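You operate a simulated robot arm through the tools that you are given. There is no shell and no other tool.

You are at the controls of a simulated robot arm. One attempt, no reset.

TASK
Reset the die: turn bolts 2, 4, 5 and 6 back to 0.
Fine: rotate the head to reach them; keep the line running. Leave the other controls as they are.

It is judged by the outcome, as a careful person would: the job done as asked, and still so three seconds after it is handed in. It fails if anything else is knocked over, pushed out of place, dropped, spilled or broken.

THE ROBOT
A 7-joint arm with a two-finger parallel gripper, fixed in place. Base frame: the origin is at the foot of the arm, x ahead of it, y to its left, z up. Lengths are in m, angles in rad, forces in N, time in s.
Its first joint turns from -2.304 to 2.304 rad. Payload 3.91 kg.
Tool frame: the origin (TCP) lies between the finger pads and is the grasp point; the fingertips stand 0.03 m ahead of it; z points along the fingers, y is the line along which they close. The gripper opens to 0.11 m. The fingers are 0.02 m wide and 0.01 m thick; the gripper's body (0.048 by 0.112 m) begins 0.055 m behind the TCP.
Orientation is that of the tool frame in the base frame, as a unit quaternion [w, x, y, z]. With the fingers straight down and closing along the base's y, the tool's x points along the base's -x, its y along +y and its z along -z.

THE INTERFACE
- The arm moves only by the tool step_arm. Its argument "targets" is a list of rows, each a list of 7 numbers: the shift along the base's x, y, z in units of 30 mm (1.0 is 30 mm), then the turn, a rotation vector about the base's x, y, z in units of 8 degrees (1.0 is 8 degrees), then the closure, from 0 (fully open) to 1 (shut). In form: [[dx, dy, dz, wx, wy, wz, grip], ...]. A call has 1 to 20 rows; each row shifts and turns the commanded pose from where the row before left it. A call with a number of a shift or a turn outside -1 to 1 is refused whole. Each row takes 0.2 s and may step no farther than 0.05 m and 0.15 rad from the row before; otherwise, or with a gripper value out of range, the whole call is refused. A pose out of reach is approached as far as the arm can. The call stops where the force on the tool passes 40 N (or 10 N more than at its start, if that is more) or the arm is blocked; 0.2 s more then pass. Each finger travels about 0.108 m/s and halts on what it meets, pressing with about 37 N; the grip force reading is that of the motor and also rises with nothing between the fingers. The clock runs only during rows and for 0.2 s after the last one: add rows that do not move to give the fingers time. It gives the time, the measured TCP pose, the force on the tool (base axes), the opening and the grip force at its end, in the units of the frame above (readings bear some noise), with the torque about the TCP (base axes, N m) and any sound that the robot's microphone picked up.
- Cameras (640 x 400 px; columns grow to the right, rows downward): "scene" is fixed at [0.2179, 0.4978, 1.5426]; the picture's right is [0.10, -1.00, 0.00], its down [-0.80, -0.08, -0.59] and it looks along [0.59, 0.06, -0.81] (base axes); focal length 214 px, centre (320, 200). "wrist" rides on the gripper at [0.072, 0.017, -0.103] in the tool frame; the picture's right is [-0.23, 0.97, 0.00], its down [-0.76, -0.18, -0.62] and it looks along [-0.61, -0.14, 0.78] (tool axes); focal length 222 px, centre (320, 200). There is no depth. A picture from a camera that has moved, and an enlarged one, comes with that camera's place and axes in the base frame and with its lens.
- capture(camera): a new picture of that camera. No time passes.
- zoom(camera, box): a new picture of the part [left, top, right, bottom] of that camera's present view, enlarged. No time passes.
- job_done(): hands the job in; it is judged then, once.

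Nothing tells you positions but the pictures and the camera data. Unless the task says otherwise, let go and move clear before handing in.

The tools are called after ">>>" as a command line: name --pt "numbers of a row" for each row, then --argument value for the rest, lists and objects as JSON in quotes. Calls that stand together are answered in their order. step_arm: Moves the arm, as the interface text tells. Its arguments: {"type":"object","properties":{"targets":{"type":"array"}},"required":["targets"]} The other tools are called the same way: capture (camera) takes a picture; zoom (camera, box) takes an enlarged picture of a part of a camera's view; job_done () hands the job in.

At the start:

```text
time: 0.0
position: [0.4918, 0.0954, 1.3229]
tool_rot: [0.0, 0.0, 1.0, 0.0]
ft_force: [-0.2, 0.3, -0.4]
torque: [-0.01, 0.04, 0.02]
opening: 0.1102
finger_force: 0.1
```

scene: 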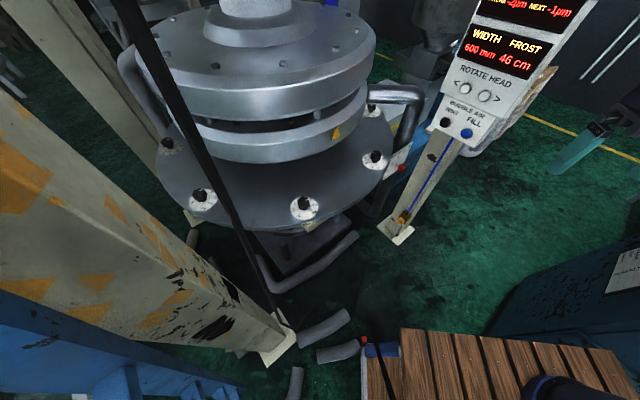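
wrist: 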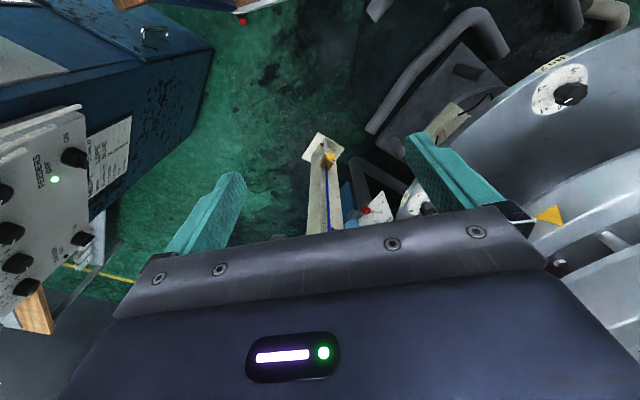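

I see a round blown-film-style die with bolts in white dials around its rim, and a control panel with "ROTATE HEAD" buttons, bubble air vent/fill buttons and displays. I'll zoom in on these before moving anything.

>>> zoom --camera "scene" --box '[420, 0, 620, 150]'

>>> zoom --camera "scene" --box '[130, 80, 430, 260]'

>>> zoom --camera "scene" --box '[260, 170, 360, 232]'

>>> zoom --camera "scene" --box '[150, 160, 250, 222]'

>>> zoom --camera "scene" --box '[340, 120, 440, 182]'

>>> zoom --camera "wrist" --box '[0, 80, 160, 340]'

```text
2.67 times, centred on (520, 75) of scene
camera zoom: at [0.2179, 0.4978, 1.5426], right [0.1, -1.0, 0.0], down [-0.8, -0.08, -0.59], along [0.59, 0.06, -0.81], focal length 572 px, centre (-213, 533)
```

zoom: 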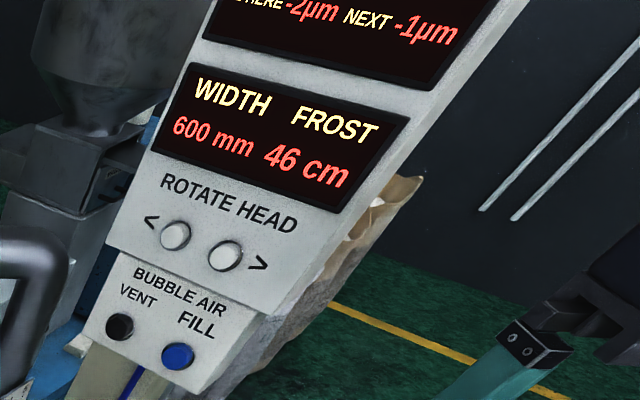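

```text
2.13 times, centred on (280, 170) of scene
camera zoom: at [0.2179, 0.4978, 1.5426], right [0.1, -1.0, 0.0], down [-0.8, -0.08, -0.59], along [0.59, 0.06, -0.81], focal length 458 px, centre (405, 264)
```

zoom: 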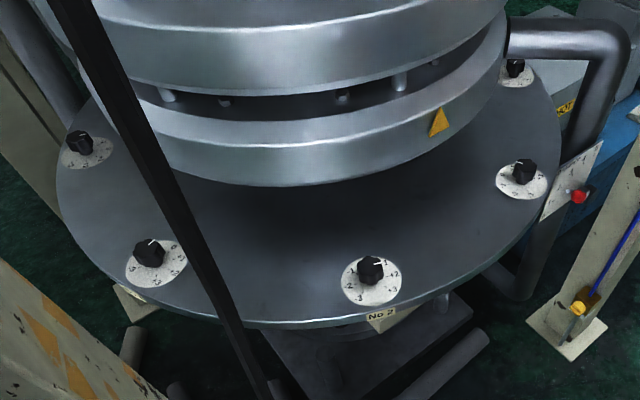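

```text
6.40 times, centred on (310, 201) of scene
camera zoom: at [0.2179, 0.4978, 1.5426], right [0.1, -1.0, 0.0], down [-0.8, -0.08, -0.59], along [0.59, 0.06, -0.81], focal length 1373 px, centre (384, 194)
```

zoom: 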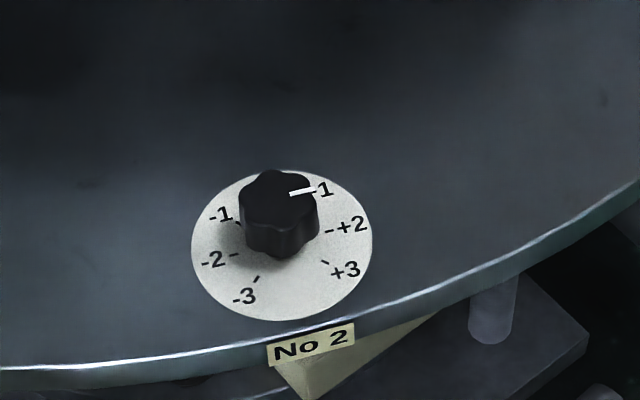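

```text
6.40 times, centred on (200, 191) of scene
camera zoom: at [0.2179, 0.4978, 1.5426], right [0.1, -1.0, 0.0], down [-0.8, -0.08, -0.59], along [0.59, 0.06, -0.81], focal length 1373 px, centre (1088, 258)
```

zoom: 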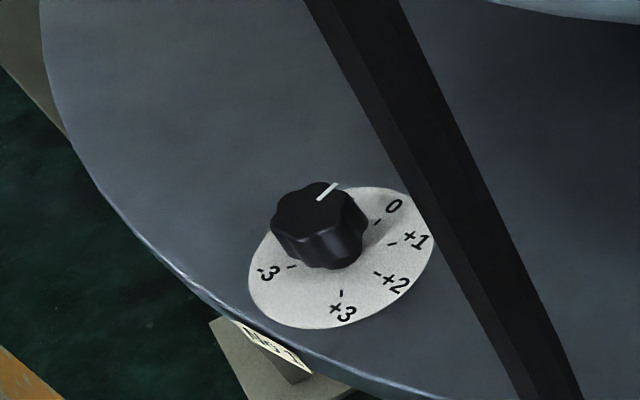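

```text
6.40 times, centred on (390, 151) of scene
camera zoom: at [0.2179, 0.4978, 1.5426], right [0.1, -1.0, 0.0], down [-0.8, -0.08, -0.59], along [0.59, 0.06, -0.81], focal length 1373 px, centre (-128, 514)
```

zoom: 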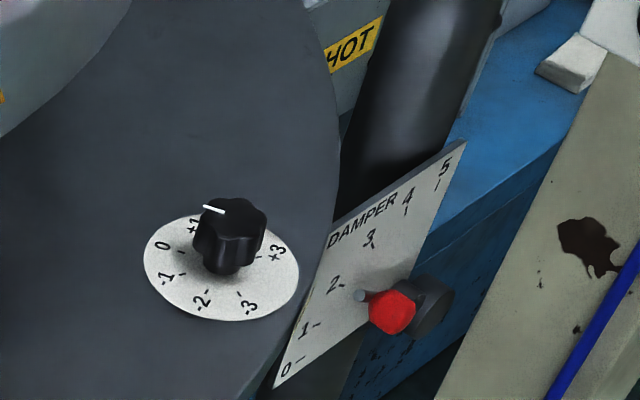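

```text
1.54 times, centred on (80, 210) of wrist
camera zoom: at [0.4191, 0.1137, 1.4248], right [0.23, 0.97, 0.0], down [0.76, -0.18, 0.62], along [0.61, -0.14, -0.78], focal length 342 px, centre (689, 185)
```

zoom: 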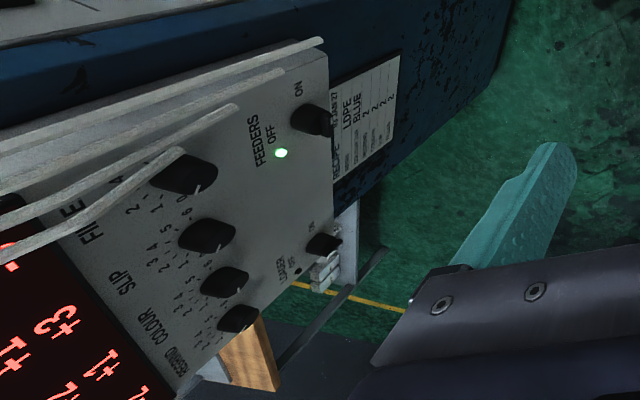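

>>> zoom --camera "scene" --box '[440, 0, 600, 60]'

>>> zoom --camera "wrist" --box '[480, 30, 640, 130]'

>>> zoom --camera "wrist" --box '[280, 100, 440, 240]'

>>> zoom --camera "scene" --box '[150, 125, 190, 155]'

>>> zoom --camera "scene" --box '[350, 90, 400, 125]'

>>> zoom --camera "scene" --box '[100, 0, 300, 130]'

>>> zoom --camera "scene" --box '[180, 200, 420, 400]'

```text
4.00 times, centred on (520, 30) of scene
camera zoom: at [0.2179, 0.4978, 1.5426], right [0.1, -1.0, 0.0], down [-0.8, -0.08, -0.59], along [0.59, 0.06, -0.81], focal length 858 px, centre (-480, 880)
```

zoom: 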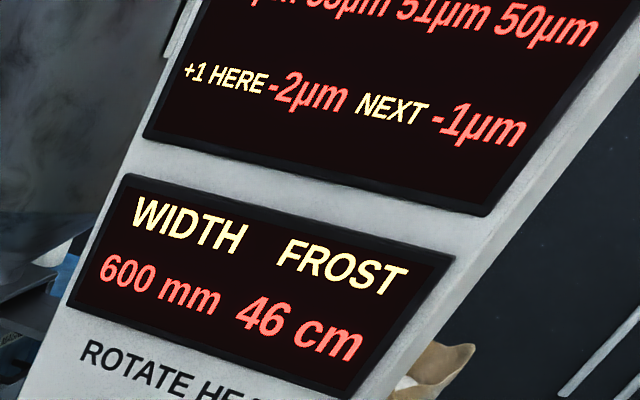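

```text
4.00 times, centred on (560, 80) of wrist
camera zoom: at [0.4191, 0.1137, 1.4248], right [0.23, 0.97, 0.0], down [0.76, -0.18, 0.62], along [0.61, -0.14, -0.78], focal length 888 px, centre (-640, 680)
```

zoom: 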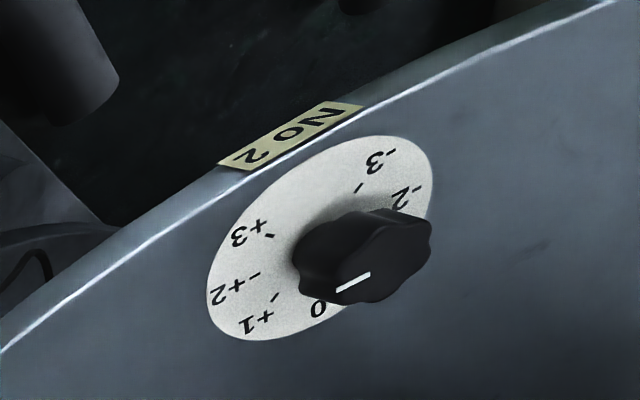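

```text
2.86 times, centred on (360, 170) of wrist
camera zoom: at [0.4191, 0.1137, 1.4248], right [0.23, 0.97, 0.0], down [0.76, -0.18, 0.62], along [0.61, -0.14, -0.78], focal length 635 px, centre (206, 286)
```

zoom: 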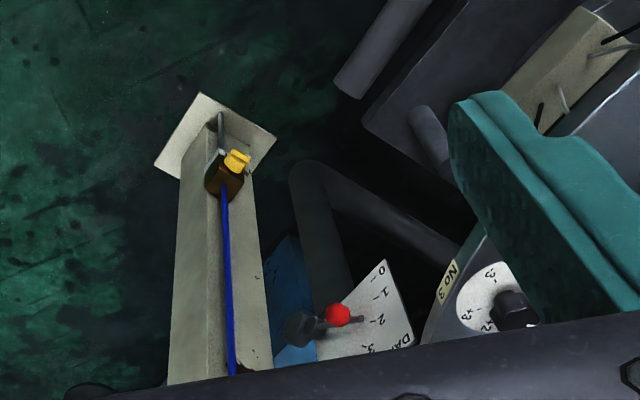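

```text
13.33 times, centred on (170, 140) of scene
camera zoom: at [0.2179, 0.4978, 1.5426], right [0.1, -1.0, 0.0], down [-0.8, -0.08, -0.59], along [0.59, 0.06, -0.81], focal length 2860 px, centre (2320, 1000)
```

zoom: 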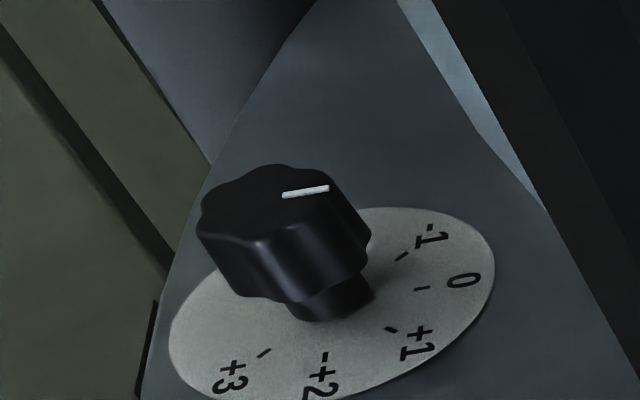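

```text
11.43 times, centred on (375, 108) of scene
camera zoom: at [0.2179, 0.4978, 1.5426], right [0.1, -1.0, 0.0], down [-0.8, -0.08, -0.59], along [0.59, 0.06, -0.81], focal length 2451 px, centre (-309, 1257)
```

zoom: 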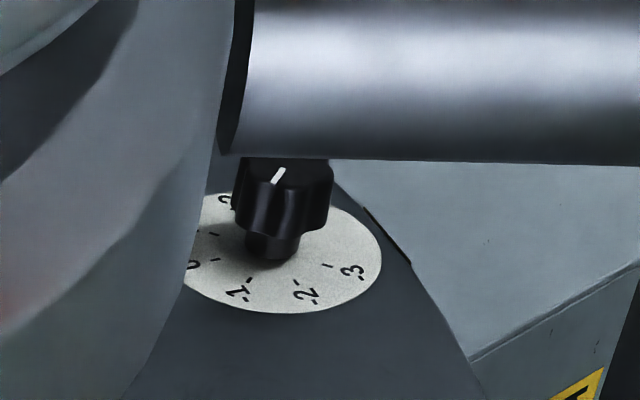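

```text
3.08 times, centred on (200, 65) of scene
camera zoom: at [0.2179, 0.4978, 1.5426], right [0.1, -1.0, 0.0], down [-0.8, -0.08, -0.59], along [0.59, 0.06, -0.81], focal length 660 px, centre (689, 615)
```

zoom: 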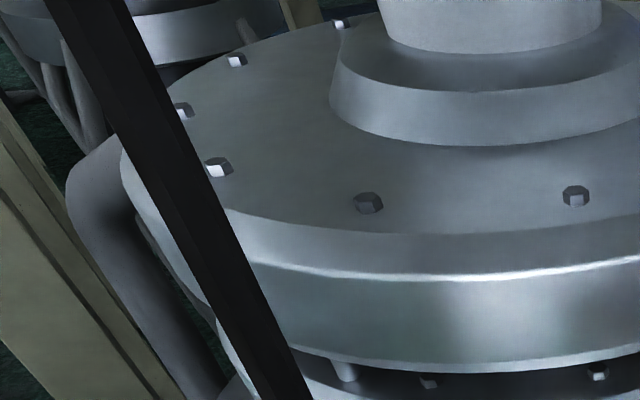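

```text
2.00 times, centred on (300, 300) of scene
camera zoom: at [0.2179, 0.4978, 1.5426], right [0.1, -1.0, 0.0], down [-0.8, -0.08, -0.59], along [0.59, 0.06, -0.81], focal length 429 px, centre (360, 0)
```

zoom: 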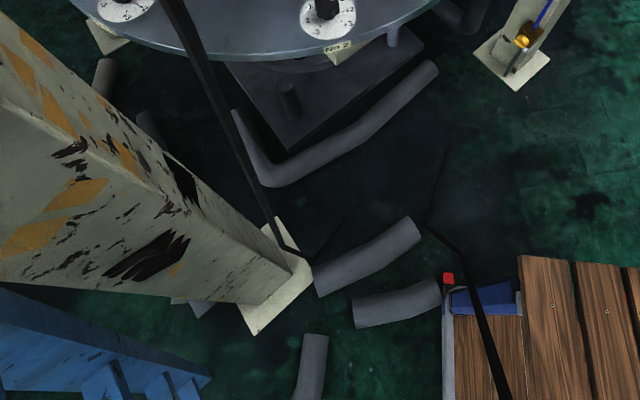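

The die is an octagon of eight bolts centred near (1.12, 0.80) at about z 0.9, with bolt 2 at roughly (0.65, 0.60). I'll turn the wrist toward the die in place to see it and the dark bar better.

>>> step_arm --pt "0 0 0 0 0 1 0" --pt "0 0 0 0 0 1 0" --pt "0 0 0 0 0 1 0" --pt "0 0 0 0 0 1 0" --pt "0 0 0 0 0 1 0" --pt "0 0 0 0 0 1 0" --pt "0 0 0 0 0 1 0"

>>> capture --camera "wrist"

>>> capture --camera "scene"

```text
time: 1.6
position: [0.492, 0.0945, 1.3238]
tool_rot: [0.001, -0.47, 0.882, 0.0]
ft_force: [1.3, 1.0, -0.4]
torque: [-0.04, 0.02, 0.01]
opening: 0.1101
finger_force: 0.1
```

```text
taken
camera wrist: at [0.4369, 0.0458, 1.4254], right [-0.68, 0.73, 0.0], down [0.57, 0.53, 0.62], along [0.46, 0.42, -0.78], focal length 222 px, centre (320, 200)
```

wrist: 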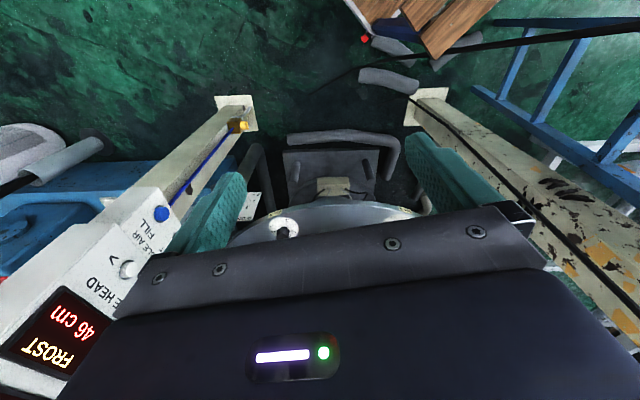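

```text
taken
```

scene: 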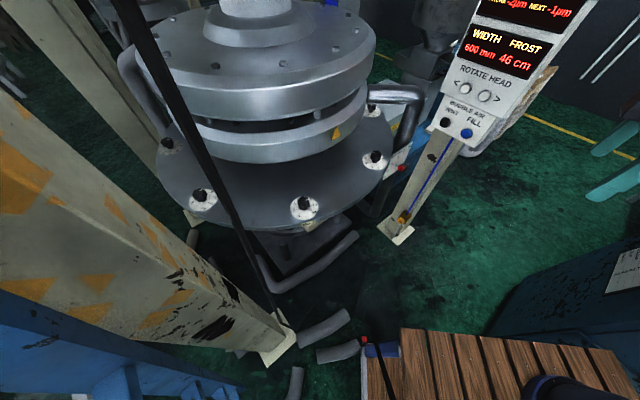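

>>> zoom --camera "wrist" --box '[380, 0, 640, 170]'

>>> zoom --camera "wrist" --box '[460, 150, 640, 350]'

>>> zoom --camera "wrist" --box '[0, 160, 260, 380]'

>>> zoom --camera "wrist" --box '[220, 120, 440, 250]'

```text
2.35 times, centred on (510, 85) of wrist
camera zoom: at [0.4369, 0.0458, 1.4254], right [-0.68, 0.73, 0.0], down [0.57, 0.53, 0.62], along [0.46, 0.42, -0.78], focal length 523 px, centre (-127, 471)
```

zoom: 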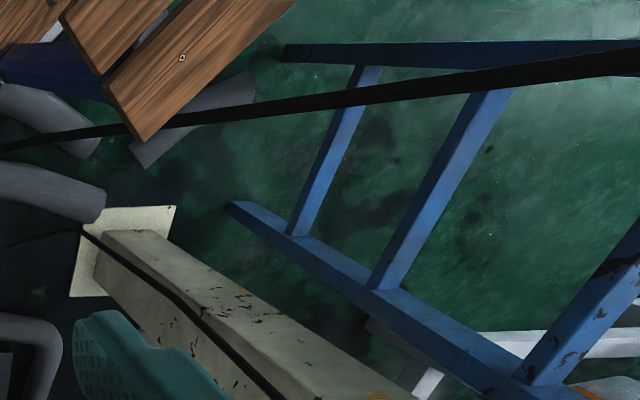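

```text
2.00 times, centred on (550, 250) of wrist
camera zoom: at [0.4369, 0.0458, 1.4254], right [-0.68, 0.73, 0.0], down [0.57, 0.53, 0.62], along [0.46, 0.42, -0.78], focal length 444 px, centre (-140, 100)
```

zoom: 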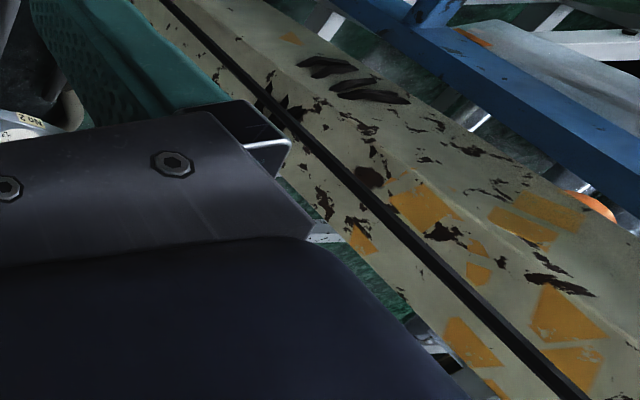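

```text
1.82 times, centred on (130, 270) of wrist
camera zoom: at [0.4369, 0.0458, 1.4254], right [-0.68, 0.73, 0.0], down [0.57, 0.53, 0.62], along [0.46, 0.42, -0.78], focal length 404 px, centre (666, 73)
```

zoom: 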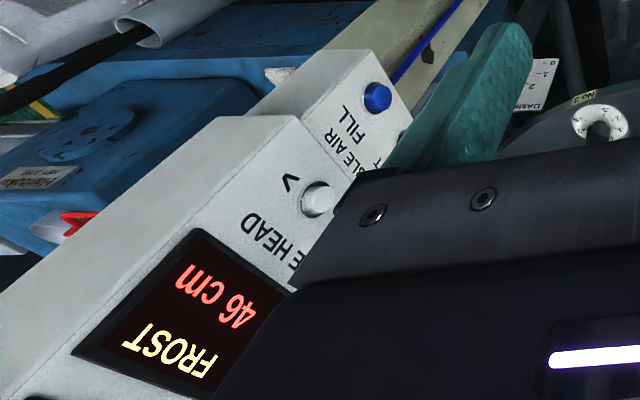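

```text
2.91 times, centred on (330, 185) of wrist
camera zoom: at [0.4369, 0.0458, 1.4254], right [-0.68, 0.73, 0.0], down [0.57, 0.53, 0.62], along [0.46, 0.42, -0.78], focal length 646 px, centre (291, 244)
```

zoom: 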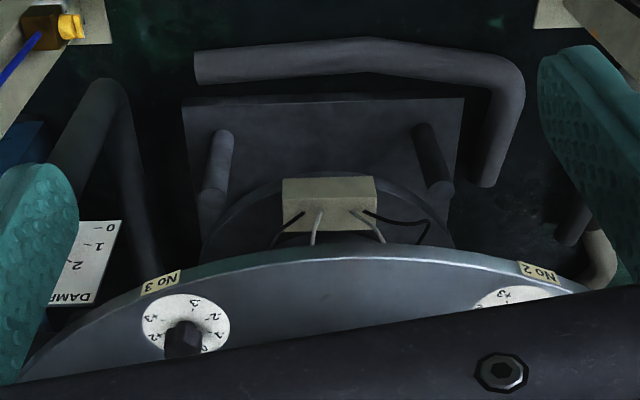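

The rotate-head buttons sit near (0.96, 0.03, 1.17) and (1.01, 0.07, 1.17) on a panel that faces the die side. The dark bar is a roughly vertical rod near (0.34, 0.66), which I'll keep away from. Next I move high toward bolt 2 to read its dial from above.

>>> step_arm --pt "0.19 1 0.06 0 0 -0.286 0" --pt "0.19 1 0.06 0 0 -0.286 0" --pt "0.19 1 0.06 0 0 -0.286 0" --pt "0.19 1 0.06 0 0 -0.286 0" --pt "0.19 1 0.06 0 0 -0.286 0" --pt "0.19 1 0.06 0 0 -0.286 0" --pt "0.19 1 0.06 0 0 -0.286 0" --pt "0.19 1 0.06 0 0 -0.286 0" --pt "0.19 1 0.06 0 0 -0.286 0" --pt "0.19 1 0.06 0 0 -0.286 0" --pt "0.19 1 0.06 0 0 -0.286 0" --pt "0.19 1 0.06 0 0 -0.286 0" --pt "0.19 1 0.06 0 0 -0.286 0" --pt "0.19 1 0.06 0 0 -0.286 0"

>>> capture --camera "wrist"

>>> capture --camera "scene"

```text
time: 4.6
position: [0.5714, 0.5154, 1.3472]
tool_rot: [0.0, -0.206, 0.978, 0.001]
ft_force: [0.8, -0.5, 0.4]
torque: [0.07, -0.01, 0.01]
opening: 0.1101
finger_force: 0.1
```

```text
taken
camera wrist: at [0.4968, 0.5021, 1.45], right [-0.19, 0.98, 0.0], down [0.77, 0.15, 0.62], along [0.61, 0.12, -0.78], focal length 222 px, centre (320, 200)
```

wrist: 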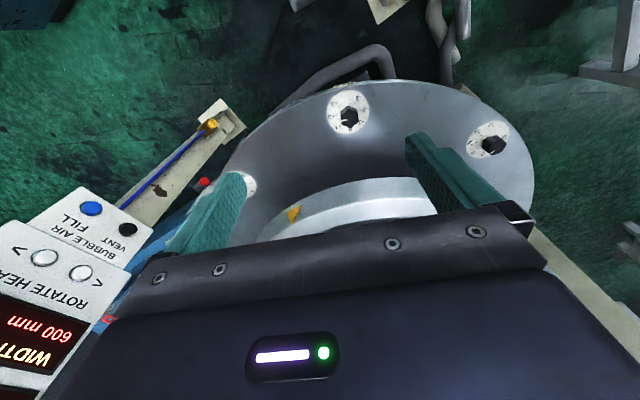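

```text
taken
```

scene: 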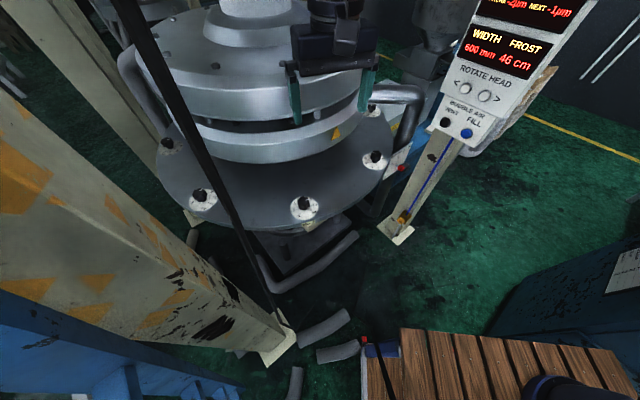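

>>> zoom --camera "wrist" --box '[318, 85, 382, 140]'

>>> zoom --camera "wrist" --box '[458, 110, 522, 170]'

>>> zoom --camera "wrist" --box '[225, 160, 275, 205]'

>>> zoom --camera "wrist" --box '[0, 180, 180, 380]'

>>> zoom --camera "wrist" --box '[220, 70, 540, 250]'

```text
7.27 times, centred on (350, 112) of wrist
camera zoom: at [0.4968, 0.5021, 1.45], right [-0.19, 0.98, 0.0], down [0.77, 0.15, 0.62], along [0.61, 0.12, -0.78], focal length 1615 px, centre (102, 836)
```

zoom: 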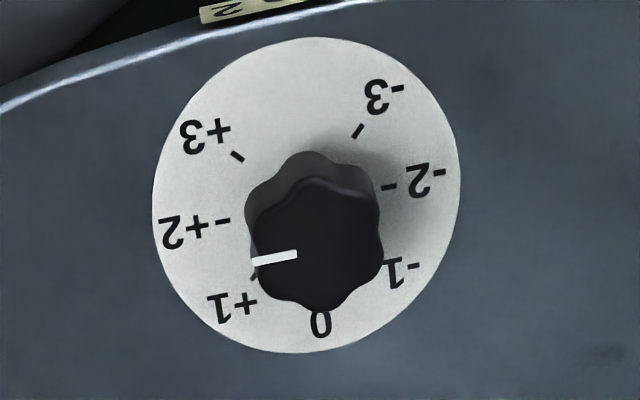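

```text
6.67 times, centred on (490, 140) of wrist
camera zoom: at [0.4968, 0.5021, 1.45], right [-0.19, 0.98, 0.0], down [0.77, 0.15, 0.62], along [0.61, 0.12, -0.78], focal length 1481 px, centre (-813, 600)
```

zoom: 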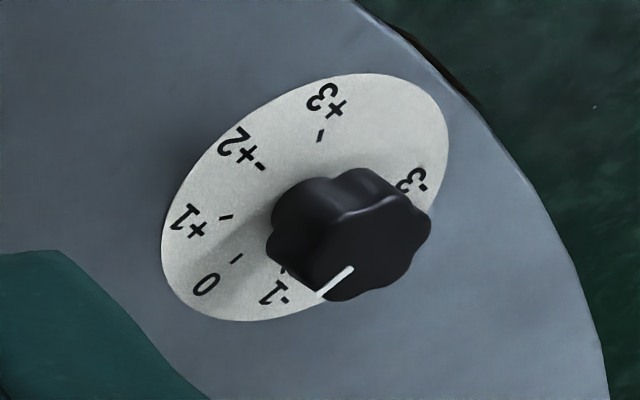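

```text
8.89 times, centred on (250, 182) of wrist
camera zoom: at [0.4968, 0.5021, 1.45], right [-0.19, 0.98, 0.0], down [0.77, 0.15, 0.62], along [0.61, 0.12, -0.78], focal length 1974 px, centre (942, 356)
```

zoom: 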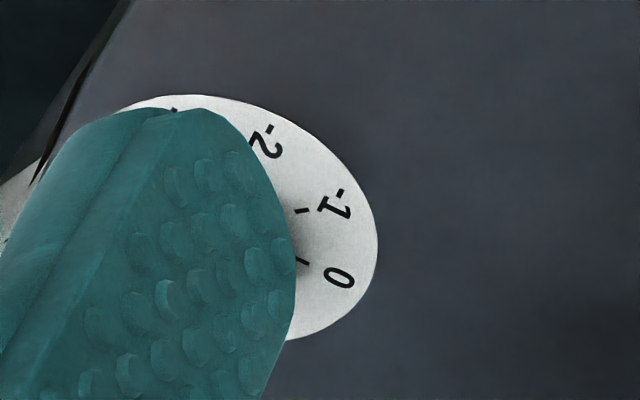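

```text
2.00 times, centred on (90, 280) of wrist
camera zoom: at [0.4968, 0.5021, 1.45], right [-0.19, 0.98, 0.0], down [0.77, 0.15, 0.62], along [0.61, 0.12, -0.78], focal length 444 px, centre (780, 40)
```

zoom: 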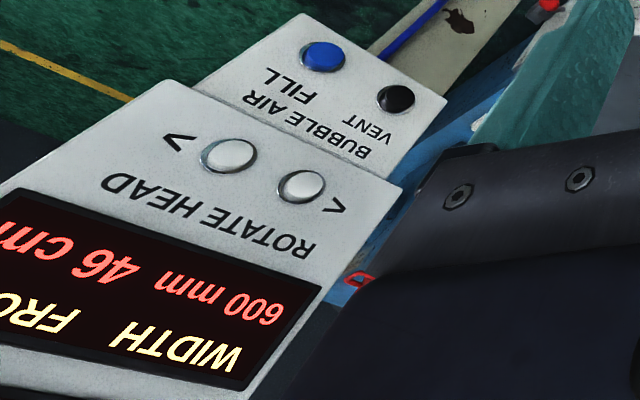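

```text
2.00 times, centred on (380, 160) of wrist
camera zoom: at [0.4968, 0.5021, 1.45], right [-0.19, 0.98, 0.0], down [0.77, 0.15, 0.62], along [0.61, 0.12, -0.78], focal length 444 px, centre (200, 280)
```

zoom: 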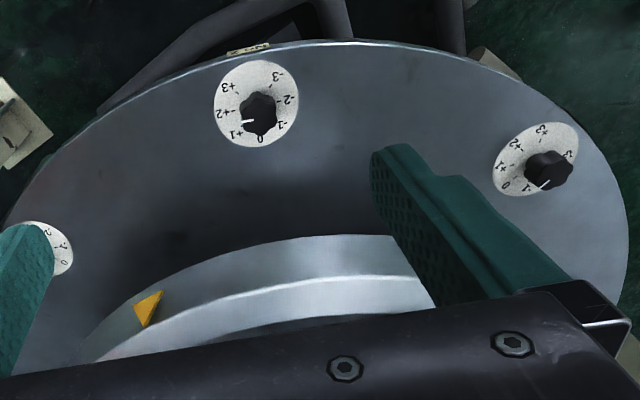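

Bolt 2's dial is readable: 0 faces the die centre, marks are about 45° apart, and the pointer is really at about +2 once parallax is removed. Next I check how much room the hand and wrist have beside the upper disk.

>>> zoom --camera "scene" --box '[240, -60, 420, 130]'

>>> zoom --camera "wrist" --box '[335, 98, 363, 128]'

```text
refused: -60 is not a number from 0 to 400
```

```text
13.33 times, centred on (349, 113) of wrist
camera zoom: at [0.4968, 0.5021, 1.45], right [-0.19, 0.98, 0.0], down [0.77, 0.15, 0.62], along [0.61, 0.12, -0.78], focal length 2962 px, centre (-67, 1360)
```

zoom: 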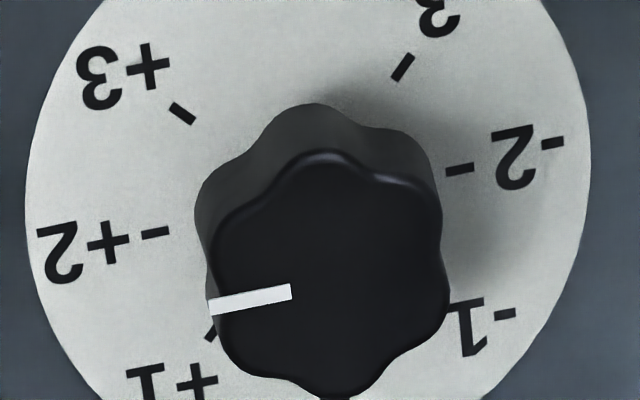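

>>> zoom --camera "scene" --box '[240, 0, 420, 130]'

```text
3.08 times, centred on (330, 65) of scene
camera zoom: at [0.2179, 0.4978, 1.5426], right [0.1, -1.0, 0.0], down [-0.8, -0.08, -0.59], along [0.59, 0.06, -0.81], focal length 660 px, centre (289, 615)
```

zoom: 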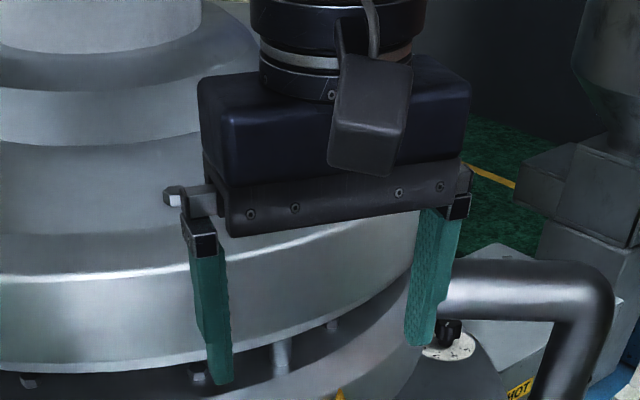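

>>> step_arm --pt "0 0 0 0 0 -0.97 0" --pt "0 0 0 0 0 -0.97 0" --pt "0 0 0 0 0 -0.97 0" --pt "0 0 0 0 0 -0.97 0" --pt "0 0 0 0 0 -0.97 0" --pt "0 0 0 0 0 -0.97 0" --pt "0 0 0 0 0 -0.97 0" --pt "0 0 0 0 0 -0.97 0" --pt "0 0 0 -0.513 -0.657 0 0" --pt "0 0 0 -0.513 -0.657 0 0" --pt "0 0 0 -0.513 -0.657 0 0"

>>> capture --camera "scene"

>>> capture --camera "wrist"

```text
time: 7.0
position: [0.5731, 0.5146, 1.3473]
tool_rot: [0.165, 0.323, 0.93, -0.058]
ft_force: [0.7, -1.1, 0.0]
torque: [0.04, -0.01, 0.0]
opening: 0.1098
finger_force: 0.0
```

```text
taken
```

scene: 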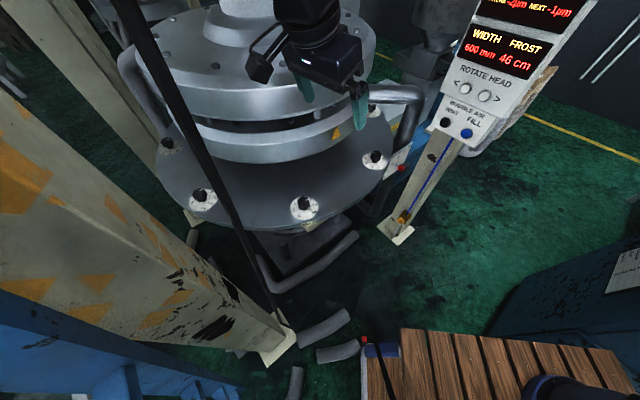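

```text
taken
camera wrist: at [0.5008, 0.5936, 1.4188], right [0.77, 0.63, 0.08], down [0.28, -0.45, 0.85], along [0.57, -0.63, -0.53], focal length 222 px, centre (320, 200)
```

wrist: 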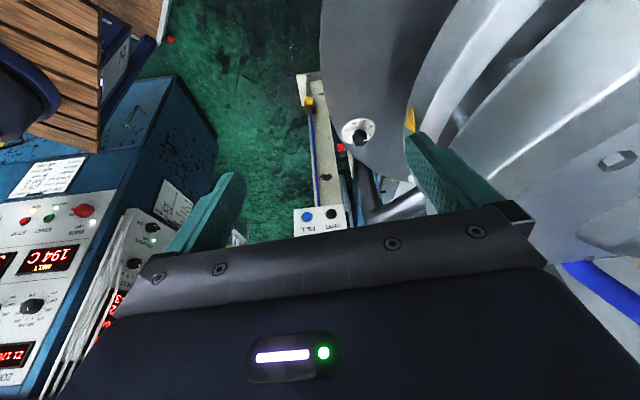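

Tilted 20° with the hand leaning away from the disk. I'll descend outside the bolt disk to about z 1.05, then look.

>>> step_arm --pt "0 0 -1 0 0 0 0" --pt "0 0 -1 0 0 0 0" --pt "0 0 -1 0 0 0 0" --pt "0 0 -1 0 0 0 0" --pt "0 0 -1 0 0 0 0" --pt "0 0 -1 0 0 0 0" --pt "0 0 -1 0 0 0 0" --pt "0 0 -1 0 0 0 0" --pt "0 0 -1 0 0 0 0" --pt "0 0 -0.8 0 0 0 0"

>>> capture --camera "scene"

>>> capture --camera "wrist"

```text
time: 9.2
position: [0.5731, 0.5156, 1.0543]
tool_rot: [0.165, 0.322, 0.931, -0.056]
ft_force: [-0.6, -0.1, 0.4]
torque: [0.02, 0.03, 0.0]
opening: 0.1098
finger_force: 0.0
```

```text
taken
```

scene: 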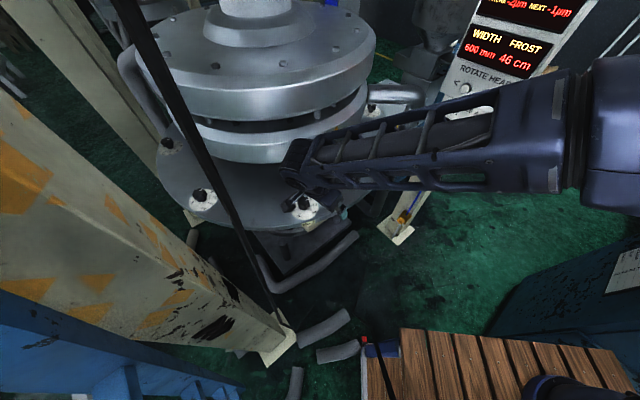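

```text
taken
camera wrist: at [0.5004, 0.5942, 1.1254], right [0.77, 0.63, 0.08], down [0.28, -0.45, 0.85], along [0.57, -0.63, -0.53], focal length 222 px, centre (320, 200)
```

wrist: 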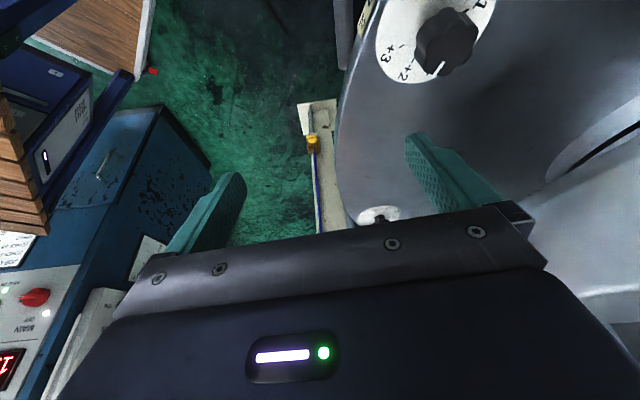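

>>> step_arm --pt "0.658 0.72 0 0 0 0 0.3" --pt "0.658 0.72 0 0 0 0 0.3" --pt "0.658 0.72 0 0 0 0 0.3" --pt "0.658 0.72 0 0 0 0 0.3" --pt "0 0 0 0 0 0 0.3"

>>> capture --camera "scene"

>>> capture --camera "wrist"

```text
time: 10.4
position: [0.6512, 0.6001, 1.0527]
tool_rot: [0.164, 0.321, 0.931, -0.056]
ft_force: [0.1, -0.1, 0.4]
torque: [-0.01, -0.01, 0.01]
opening: 0.0767
finger_force: 0.0
```

```text
taken
```

scene: 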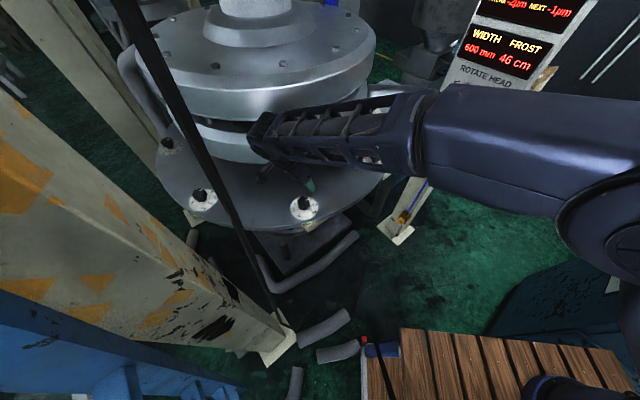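

```text
taken
camera wrist: at [0.5798, 0.6799, 1.1252], right [0.77, 0.63, 0.08], down [0.28, -0.45, 0.85], along [0.57, -0.63, -0.53], focal length 222 px, centre (320, 200)
```

wrist: 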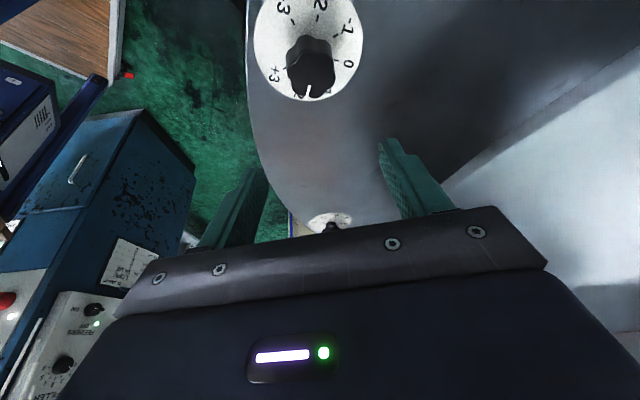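

>>> zoom --camera "wrist" --box '[240, 0, 380, 110]'

>>> zoom --camera "scene" --box '[230, 90, 390, 230]'

```text
3.64 times, centred on (310, 55) of wrist
camera zoom: at [0.5798, 0.6799, 1.1252], right [0.77, 0.63, 0.08], down [0.28, -0.45, 0.85], along [0.57, -0.63, -0.53], focal length 808 px, centre (356, 727)
```

zoom: 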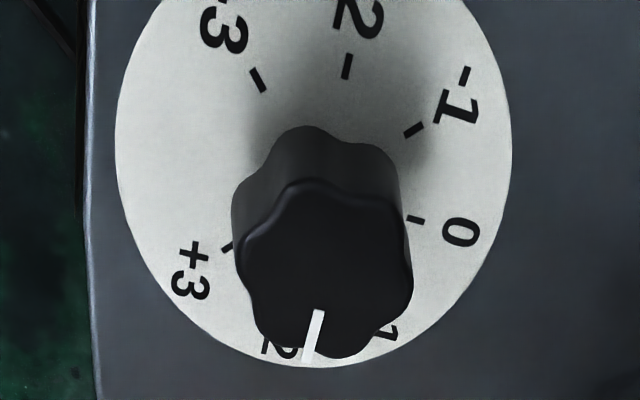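

```text
2.86 times, centred on (310, 160) of scene
camera zoom: at [0.2179, 0.4978, 1.5426], right [0.1, -1.0, 0.0], down [-0.8, -0.08, -0.59], along [0.59, 0.06, -0.81], focal length 613 px, centre (349, 314)
```

zoom: 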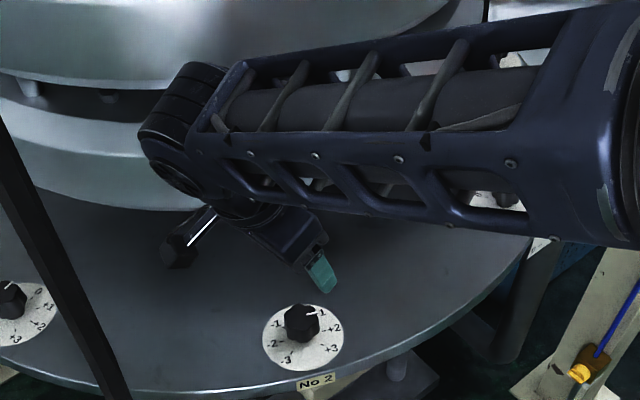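

>>> step_arm --pt "0.03 0.02 -0.9 0 0 0 0.3" --pt "0.03 0.02 -0.9 0 0 0 0.3" --pt "0 0 -0.8 0 0 0 0.3" --pt "0 0 0 0 0 0 0.3"

>>> capture --camera "wrist"

>>> zoom --camera "scene" --box '[230, 90, 390, 230]'

```text
time: 11.4
position: [0.6524, 0.6025, 0.9754]
tool_rot: [0.165, 0.321, 0.931, -0.056]
ft_force: [-0.2, -0.3, -0.1]
torque: [0.01, -0.03, -0.01]
opening: 0.0771
finger_force: 0.0
```

```text
taken
camera wrist: at [0.5805, 0.6813, 1.046], right [0.77, 0.63, 0.08], down [0.28, -0.45, 0.85], along [0.57, -0.63, -0.53], focal length 222 px, centre (320, 200)
```

wrist: 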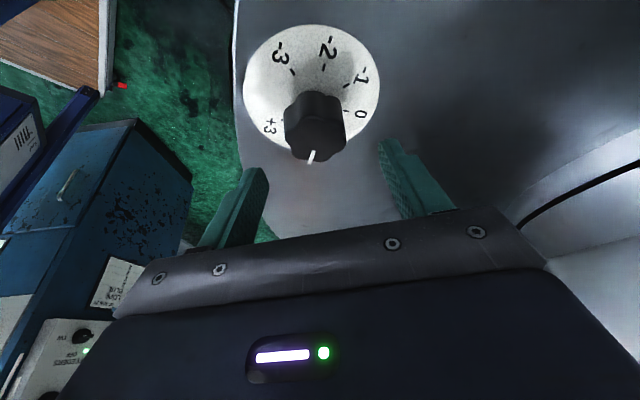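

```text
2.86 times, centred on (310, 160) of scene
camera zoom: at [0.2179, 0.4978, 1.5426], right [0.1, -1.0, 0.0], down [-0.8, -0.08, -0.59], along [0.59, 0.06, -0.81], focal length 613 px, centre (349, 314)
```

zoom: 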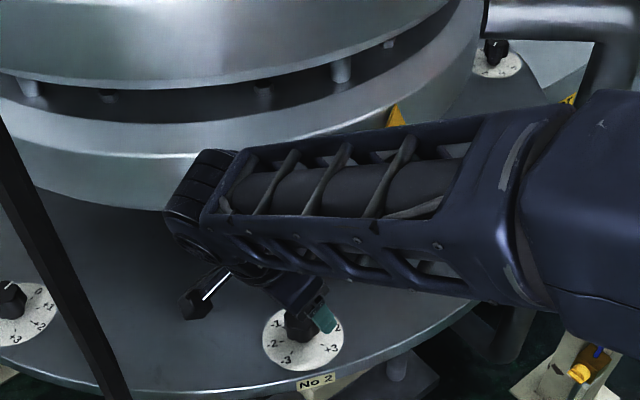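

>>> step_arm --pt "0.01 0 -0.5 0 0 0 0.3" --pt "0.01 0 -0.5 0 0 0 0.3" --pt "0 0 -0.4 0 0 0 0.3" --pt "0 0 0 0 0 0 0.3"

>>> capture --camera "wrist"

>>> zoom --camera "wrist" --box '[240, 100, 420, 230]'

```text
time: 12.4
position: [0.6545, 0.6022, 0.9336]
tool_rot: [0.164, 0.322, 0.931, -0.055]
ft_force: [-0.7, 0.5, -0.4]
torque: [-0.02, 0.01, 0.02]
opening: 0.0769
finger_force: 0.0
```

```text
taken
camera wrist: at [0.5817, 0.6812, 1.0052], right [0.77, 0.63, 0.08], down [0.28, -0.45, 0.85], along [0.57, -0.63, -0.53], focal length 222 px, centre (320, 200)
```

wrist: 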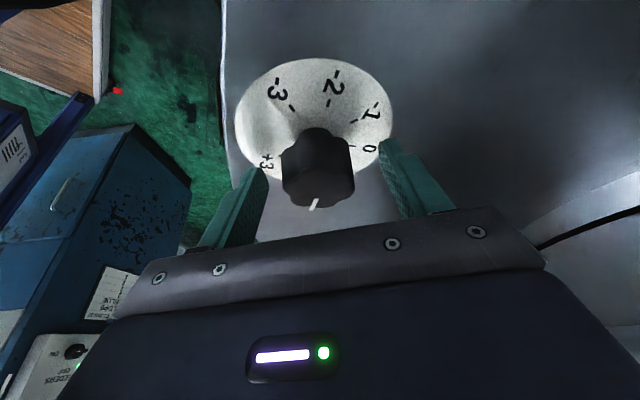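

```text
3.08 times, centred on (330, 165) of wrist
camera zoom: at [0.5817, 0.6812, 1.0052], right [0.77, 0.63, 0.08], down [0.28, -0.45, 0.85], along [0.57, -0.63, -0.53], focal length 684 px, centre (289, 308)
```

zoom: 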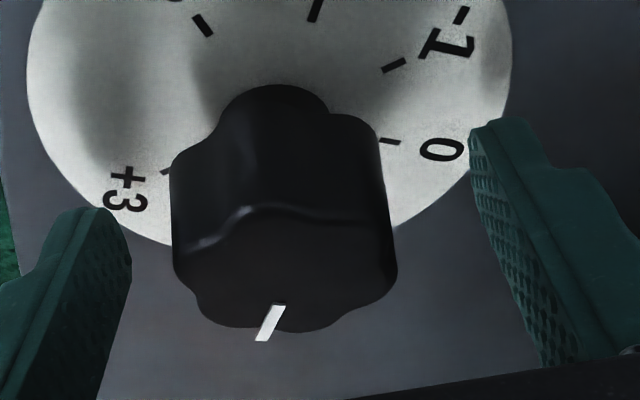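

The fingers straddle bolt 2's knob. I'll close on it.

>>> step_arm --pt "0 0 0 0 0 0 0.6" --pt "0 0 0 0 0 0 1" --pt "0 0 0 0 0 0 1" --pt "0 0 0 0 0 0 1"

>>> zoom --camera "wrist" --box '[240, 100, 420, 230]'

```text
time: 13.4
position: [0.6521, 0.6021, 0.9342]
tool_rot: [0.164, 0.322, 0.931, -0.056]
ft_force: [-7.5, -9.9, 0.1]
torque: [-0.39, 0.18, -0.05]
opening: 0.0437
finger_force: 45.0
```

```text
3.08 times, centred on (330, 165) of wrist
camera zoom: at [0.5814, 0.6809, 1.0052], right [0.77, 0.63, 0.08], down [0.29, -0.45, 0.85], along [0.57, -0.63, -0.53], focal length 684 px, centre (289, 308)
```

zoom: 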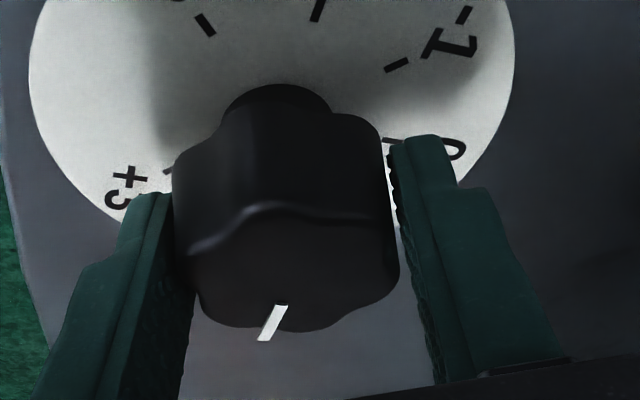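

>>> step_arm --pt "-0.03 -0.04 0 0 0 0 1" --pt "0 0 0 0 0 0 1" --pt "0 0 0 0 0 0.4 1" --pt "0 0 0 0 0 0.5 1" --pt "0 0 0 0 0 0.5 1"

>>> zoom --camera "wrist" --box '[240, 100, 420, 230]'

```text
time: 14.6
position: [0.6533, 0.6015, 0.9348]
tool_rot: [0.17, 0.229, 0.958, -0.039]
ft_force: [7.0, 3.6, -0.5]
torque: [0.34, 0.14, 0.04]
opening: 0.0441
finger_force: 45.2
```

```text
3.08 times, centred on (330, 165) of wrist
camera zoom: at [0.5673, 0.665, 1.0052], right [0.63, 0.77, 0.08], down [0.37, -0.39, 0.85], along [0.68, -0.5, -0.53], focal length 684 px, centre (289, 308)
```

zoom: 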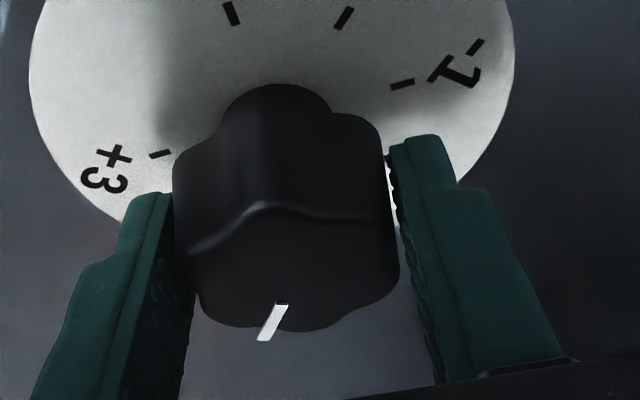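

>>> step_arm --pt "0 0 0 0 0 0.9 1" --pt "0 0 0 0 0 0.9 1" --pt "0 0 0 0 0 0.9 1" --pt "0 0 0 0 0 0.9 1" --pt "0 0 0 0 0 0.9 1" --pt "0 0 0 0 0 0.9 1" --pt "0 0 0 0 0 0.9 1" --pt "0 0 0 0 0 0.9 1"

>>> zoom --camera "wrist" --box '[240, 100, 420, 230]'

>>> capture --camera "scene"

```text
time: 16.4
position: [0.6525, 0.6003, 0.9335]
tool_rot: [0.166, -0.261, 0.95, 0.046]
ft_force: [-6.0, -31.6, 9.1]
torque: [-1.11, 0.68, -0.04]
opening: 0.0442
finger_force: 44.9
```

```text
3.08 times, centred on (330, 165) of wrist
camera zoom: at [0.5547, 0.5628, 1.0053], right [-0.31, 0.95, 0.08], down [0.52, 0.1, 0.85], along [0.79, 0.31, -0.53], focal length 684 px, centre (289, 308)
```

zoom: 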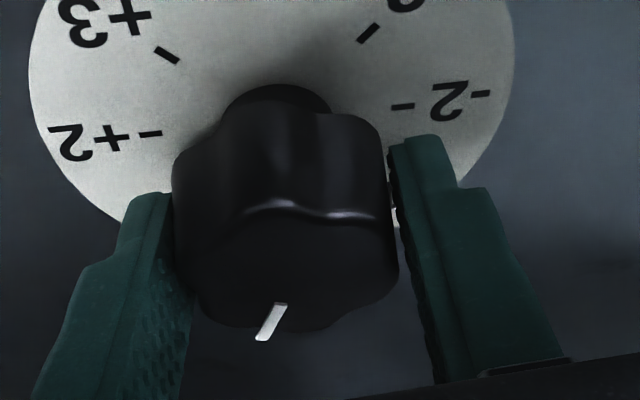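

```text
taken
```

scene: 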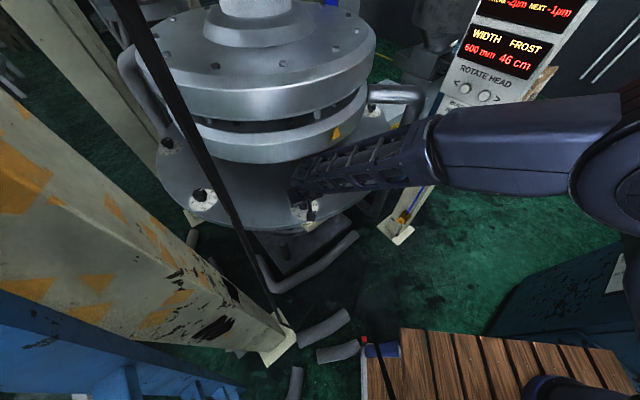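

>>> step_arm --pt "-0.015 -0.075 0 0 0 0 1" --pt "0 0 0 0 0 0.833 1" --pt "0 0 0 0 0 0.833 1" --pt "0 0 0 0 0 0.833 1" --pt "0 0 0 0 0 0 1"

>>> zoom --camera "wrist" --box '[240, 100, 420, 230]'

```text
time: 17.6
position: [0.6533, 0.5987, 0.9341]
tool_rot: [0.158, -0.421, 0.89, 0.075]
ft_force: [19.7, -15.9, 2.7]
torque: [-0.04, -0.91, 0.01]
opening: 0.0439
finger_force: 44.9
```

```text
3.08 times, centred on (330, 165) of wrist
camera zoom: at [0.5741, 0.531, 1.0051], right [-0.62, 0.78, 0.08], down [0.46, 0.28, 0.85], along [0.64, 0.56, -0.53], focal length 684 px, centre (289, 308)
```

zoom: 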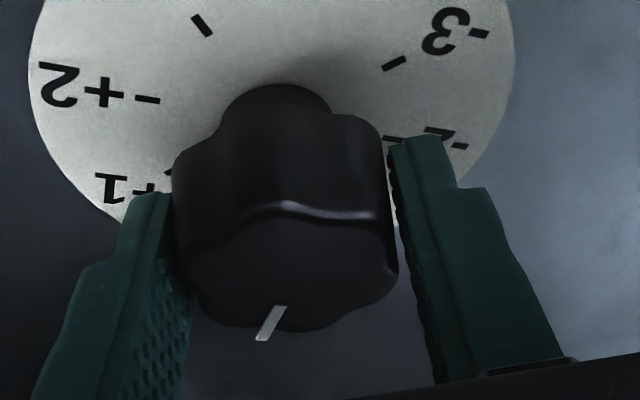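

>>> step_arm --pt "0 0 0 0 0 0 0.3" --pt "0 0 0 0 0 0 0.3" --pt "0 0 0.7 0 0 0 0.3" --pt "0 0 1 0 0 0 0.3" --pt "0 0 1 0 0 0 0.3" --pt "0 0 1 0 0 0 0.3" --pt "0 0 0 0 0 0 0.3"

>>> capture --camera "wrist"

>>> zoom --camera "scene" --box '[230, 90, 390, 230]'

```text
time: 19.2
position: [0.6524, 0.5993, 1.0427]
tool_rot: [0.156, -0.422, 0.89, 0.076]
ft_force: [-0.1, 0.1, 0.3]
torque: [-0.01, -0.01, -0.02]
opening: 0.077
finger_force: 0.1
```

```text
taken
camera wrist: at [0.5727, 0.5323, 1.1156], right [-0.62, 0.78, 0.08], down [0.46, 0.28, 0.85], along [0.64, 0.56, -0.53], focal length 222 px, centre (320, 200)
```

wrist: 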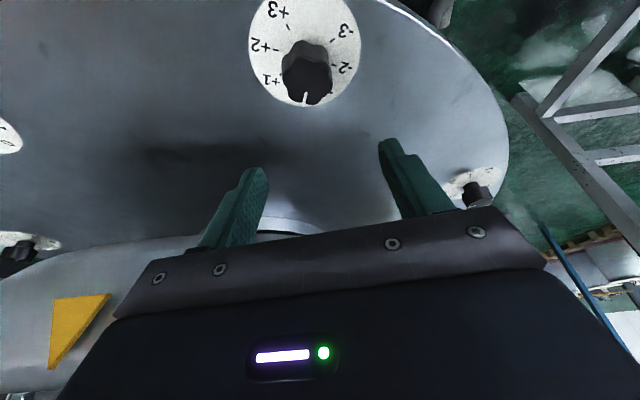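

```text
2.86 times, centred on (310, 160) of scene
camera zoom: at [0.2179, 0.4978, 1.5426], right [0.1, -1.0, 0.0], down [-0.8, -0.08, -0.59], along [0.59, 0.06, -0.81], focal length 613 px, centre (349, 314)
```

zoom: 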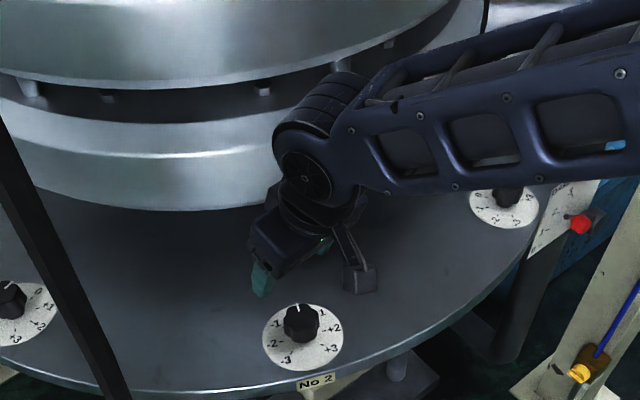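

>>> zoom --camera "scene" --box '[280, 185, 330, 216]'

>>> zoom --camera "wrist" --box '[240, 0, 370, 110]'

```text
12.80 times, centred on (305, 200) of scene
camera zoom: at [0.2179, 0.4978, 1.5426], right [0.1, -1.0, 0.0], down [-0.8, -0.08, -0.59], along [0.59, 0.06, -0.81], focal length 2745 px, centre (512, 194)
```

zoom: 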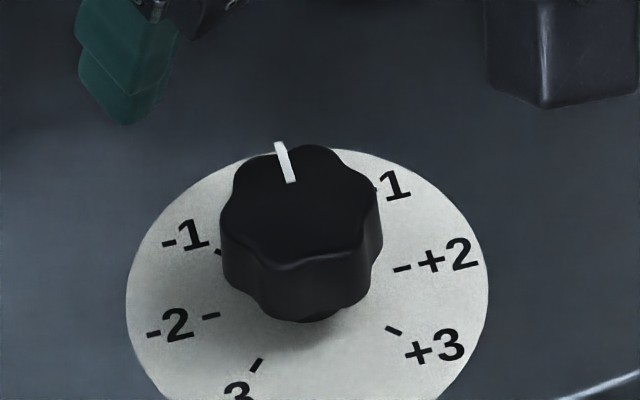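

```text
3.64 times, centred on (305, 55) of wrist
camera zoom: at [0.5727, 0.5323, 1.1156], right [-0.62, 0.78, 0.08], down [0.46, 0.28, 0.85], along [0.64, 0.56, -0.53], focal length 808 px, centre (374, 727)
```

zoom: 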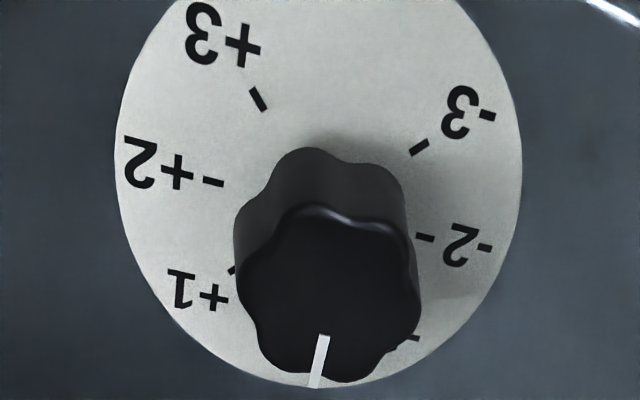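

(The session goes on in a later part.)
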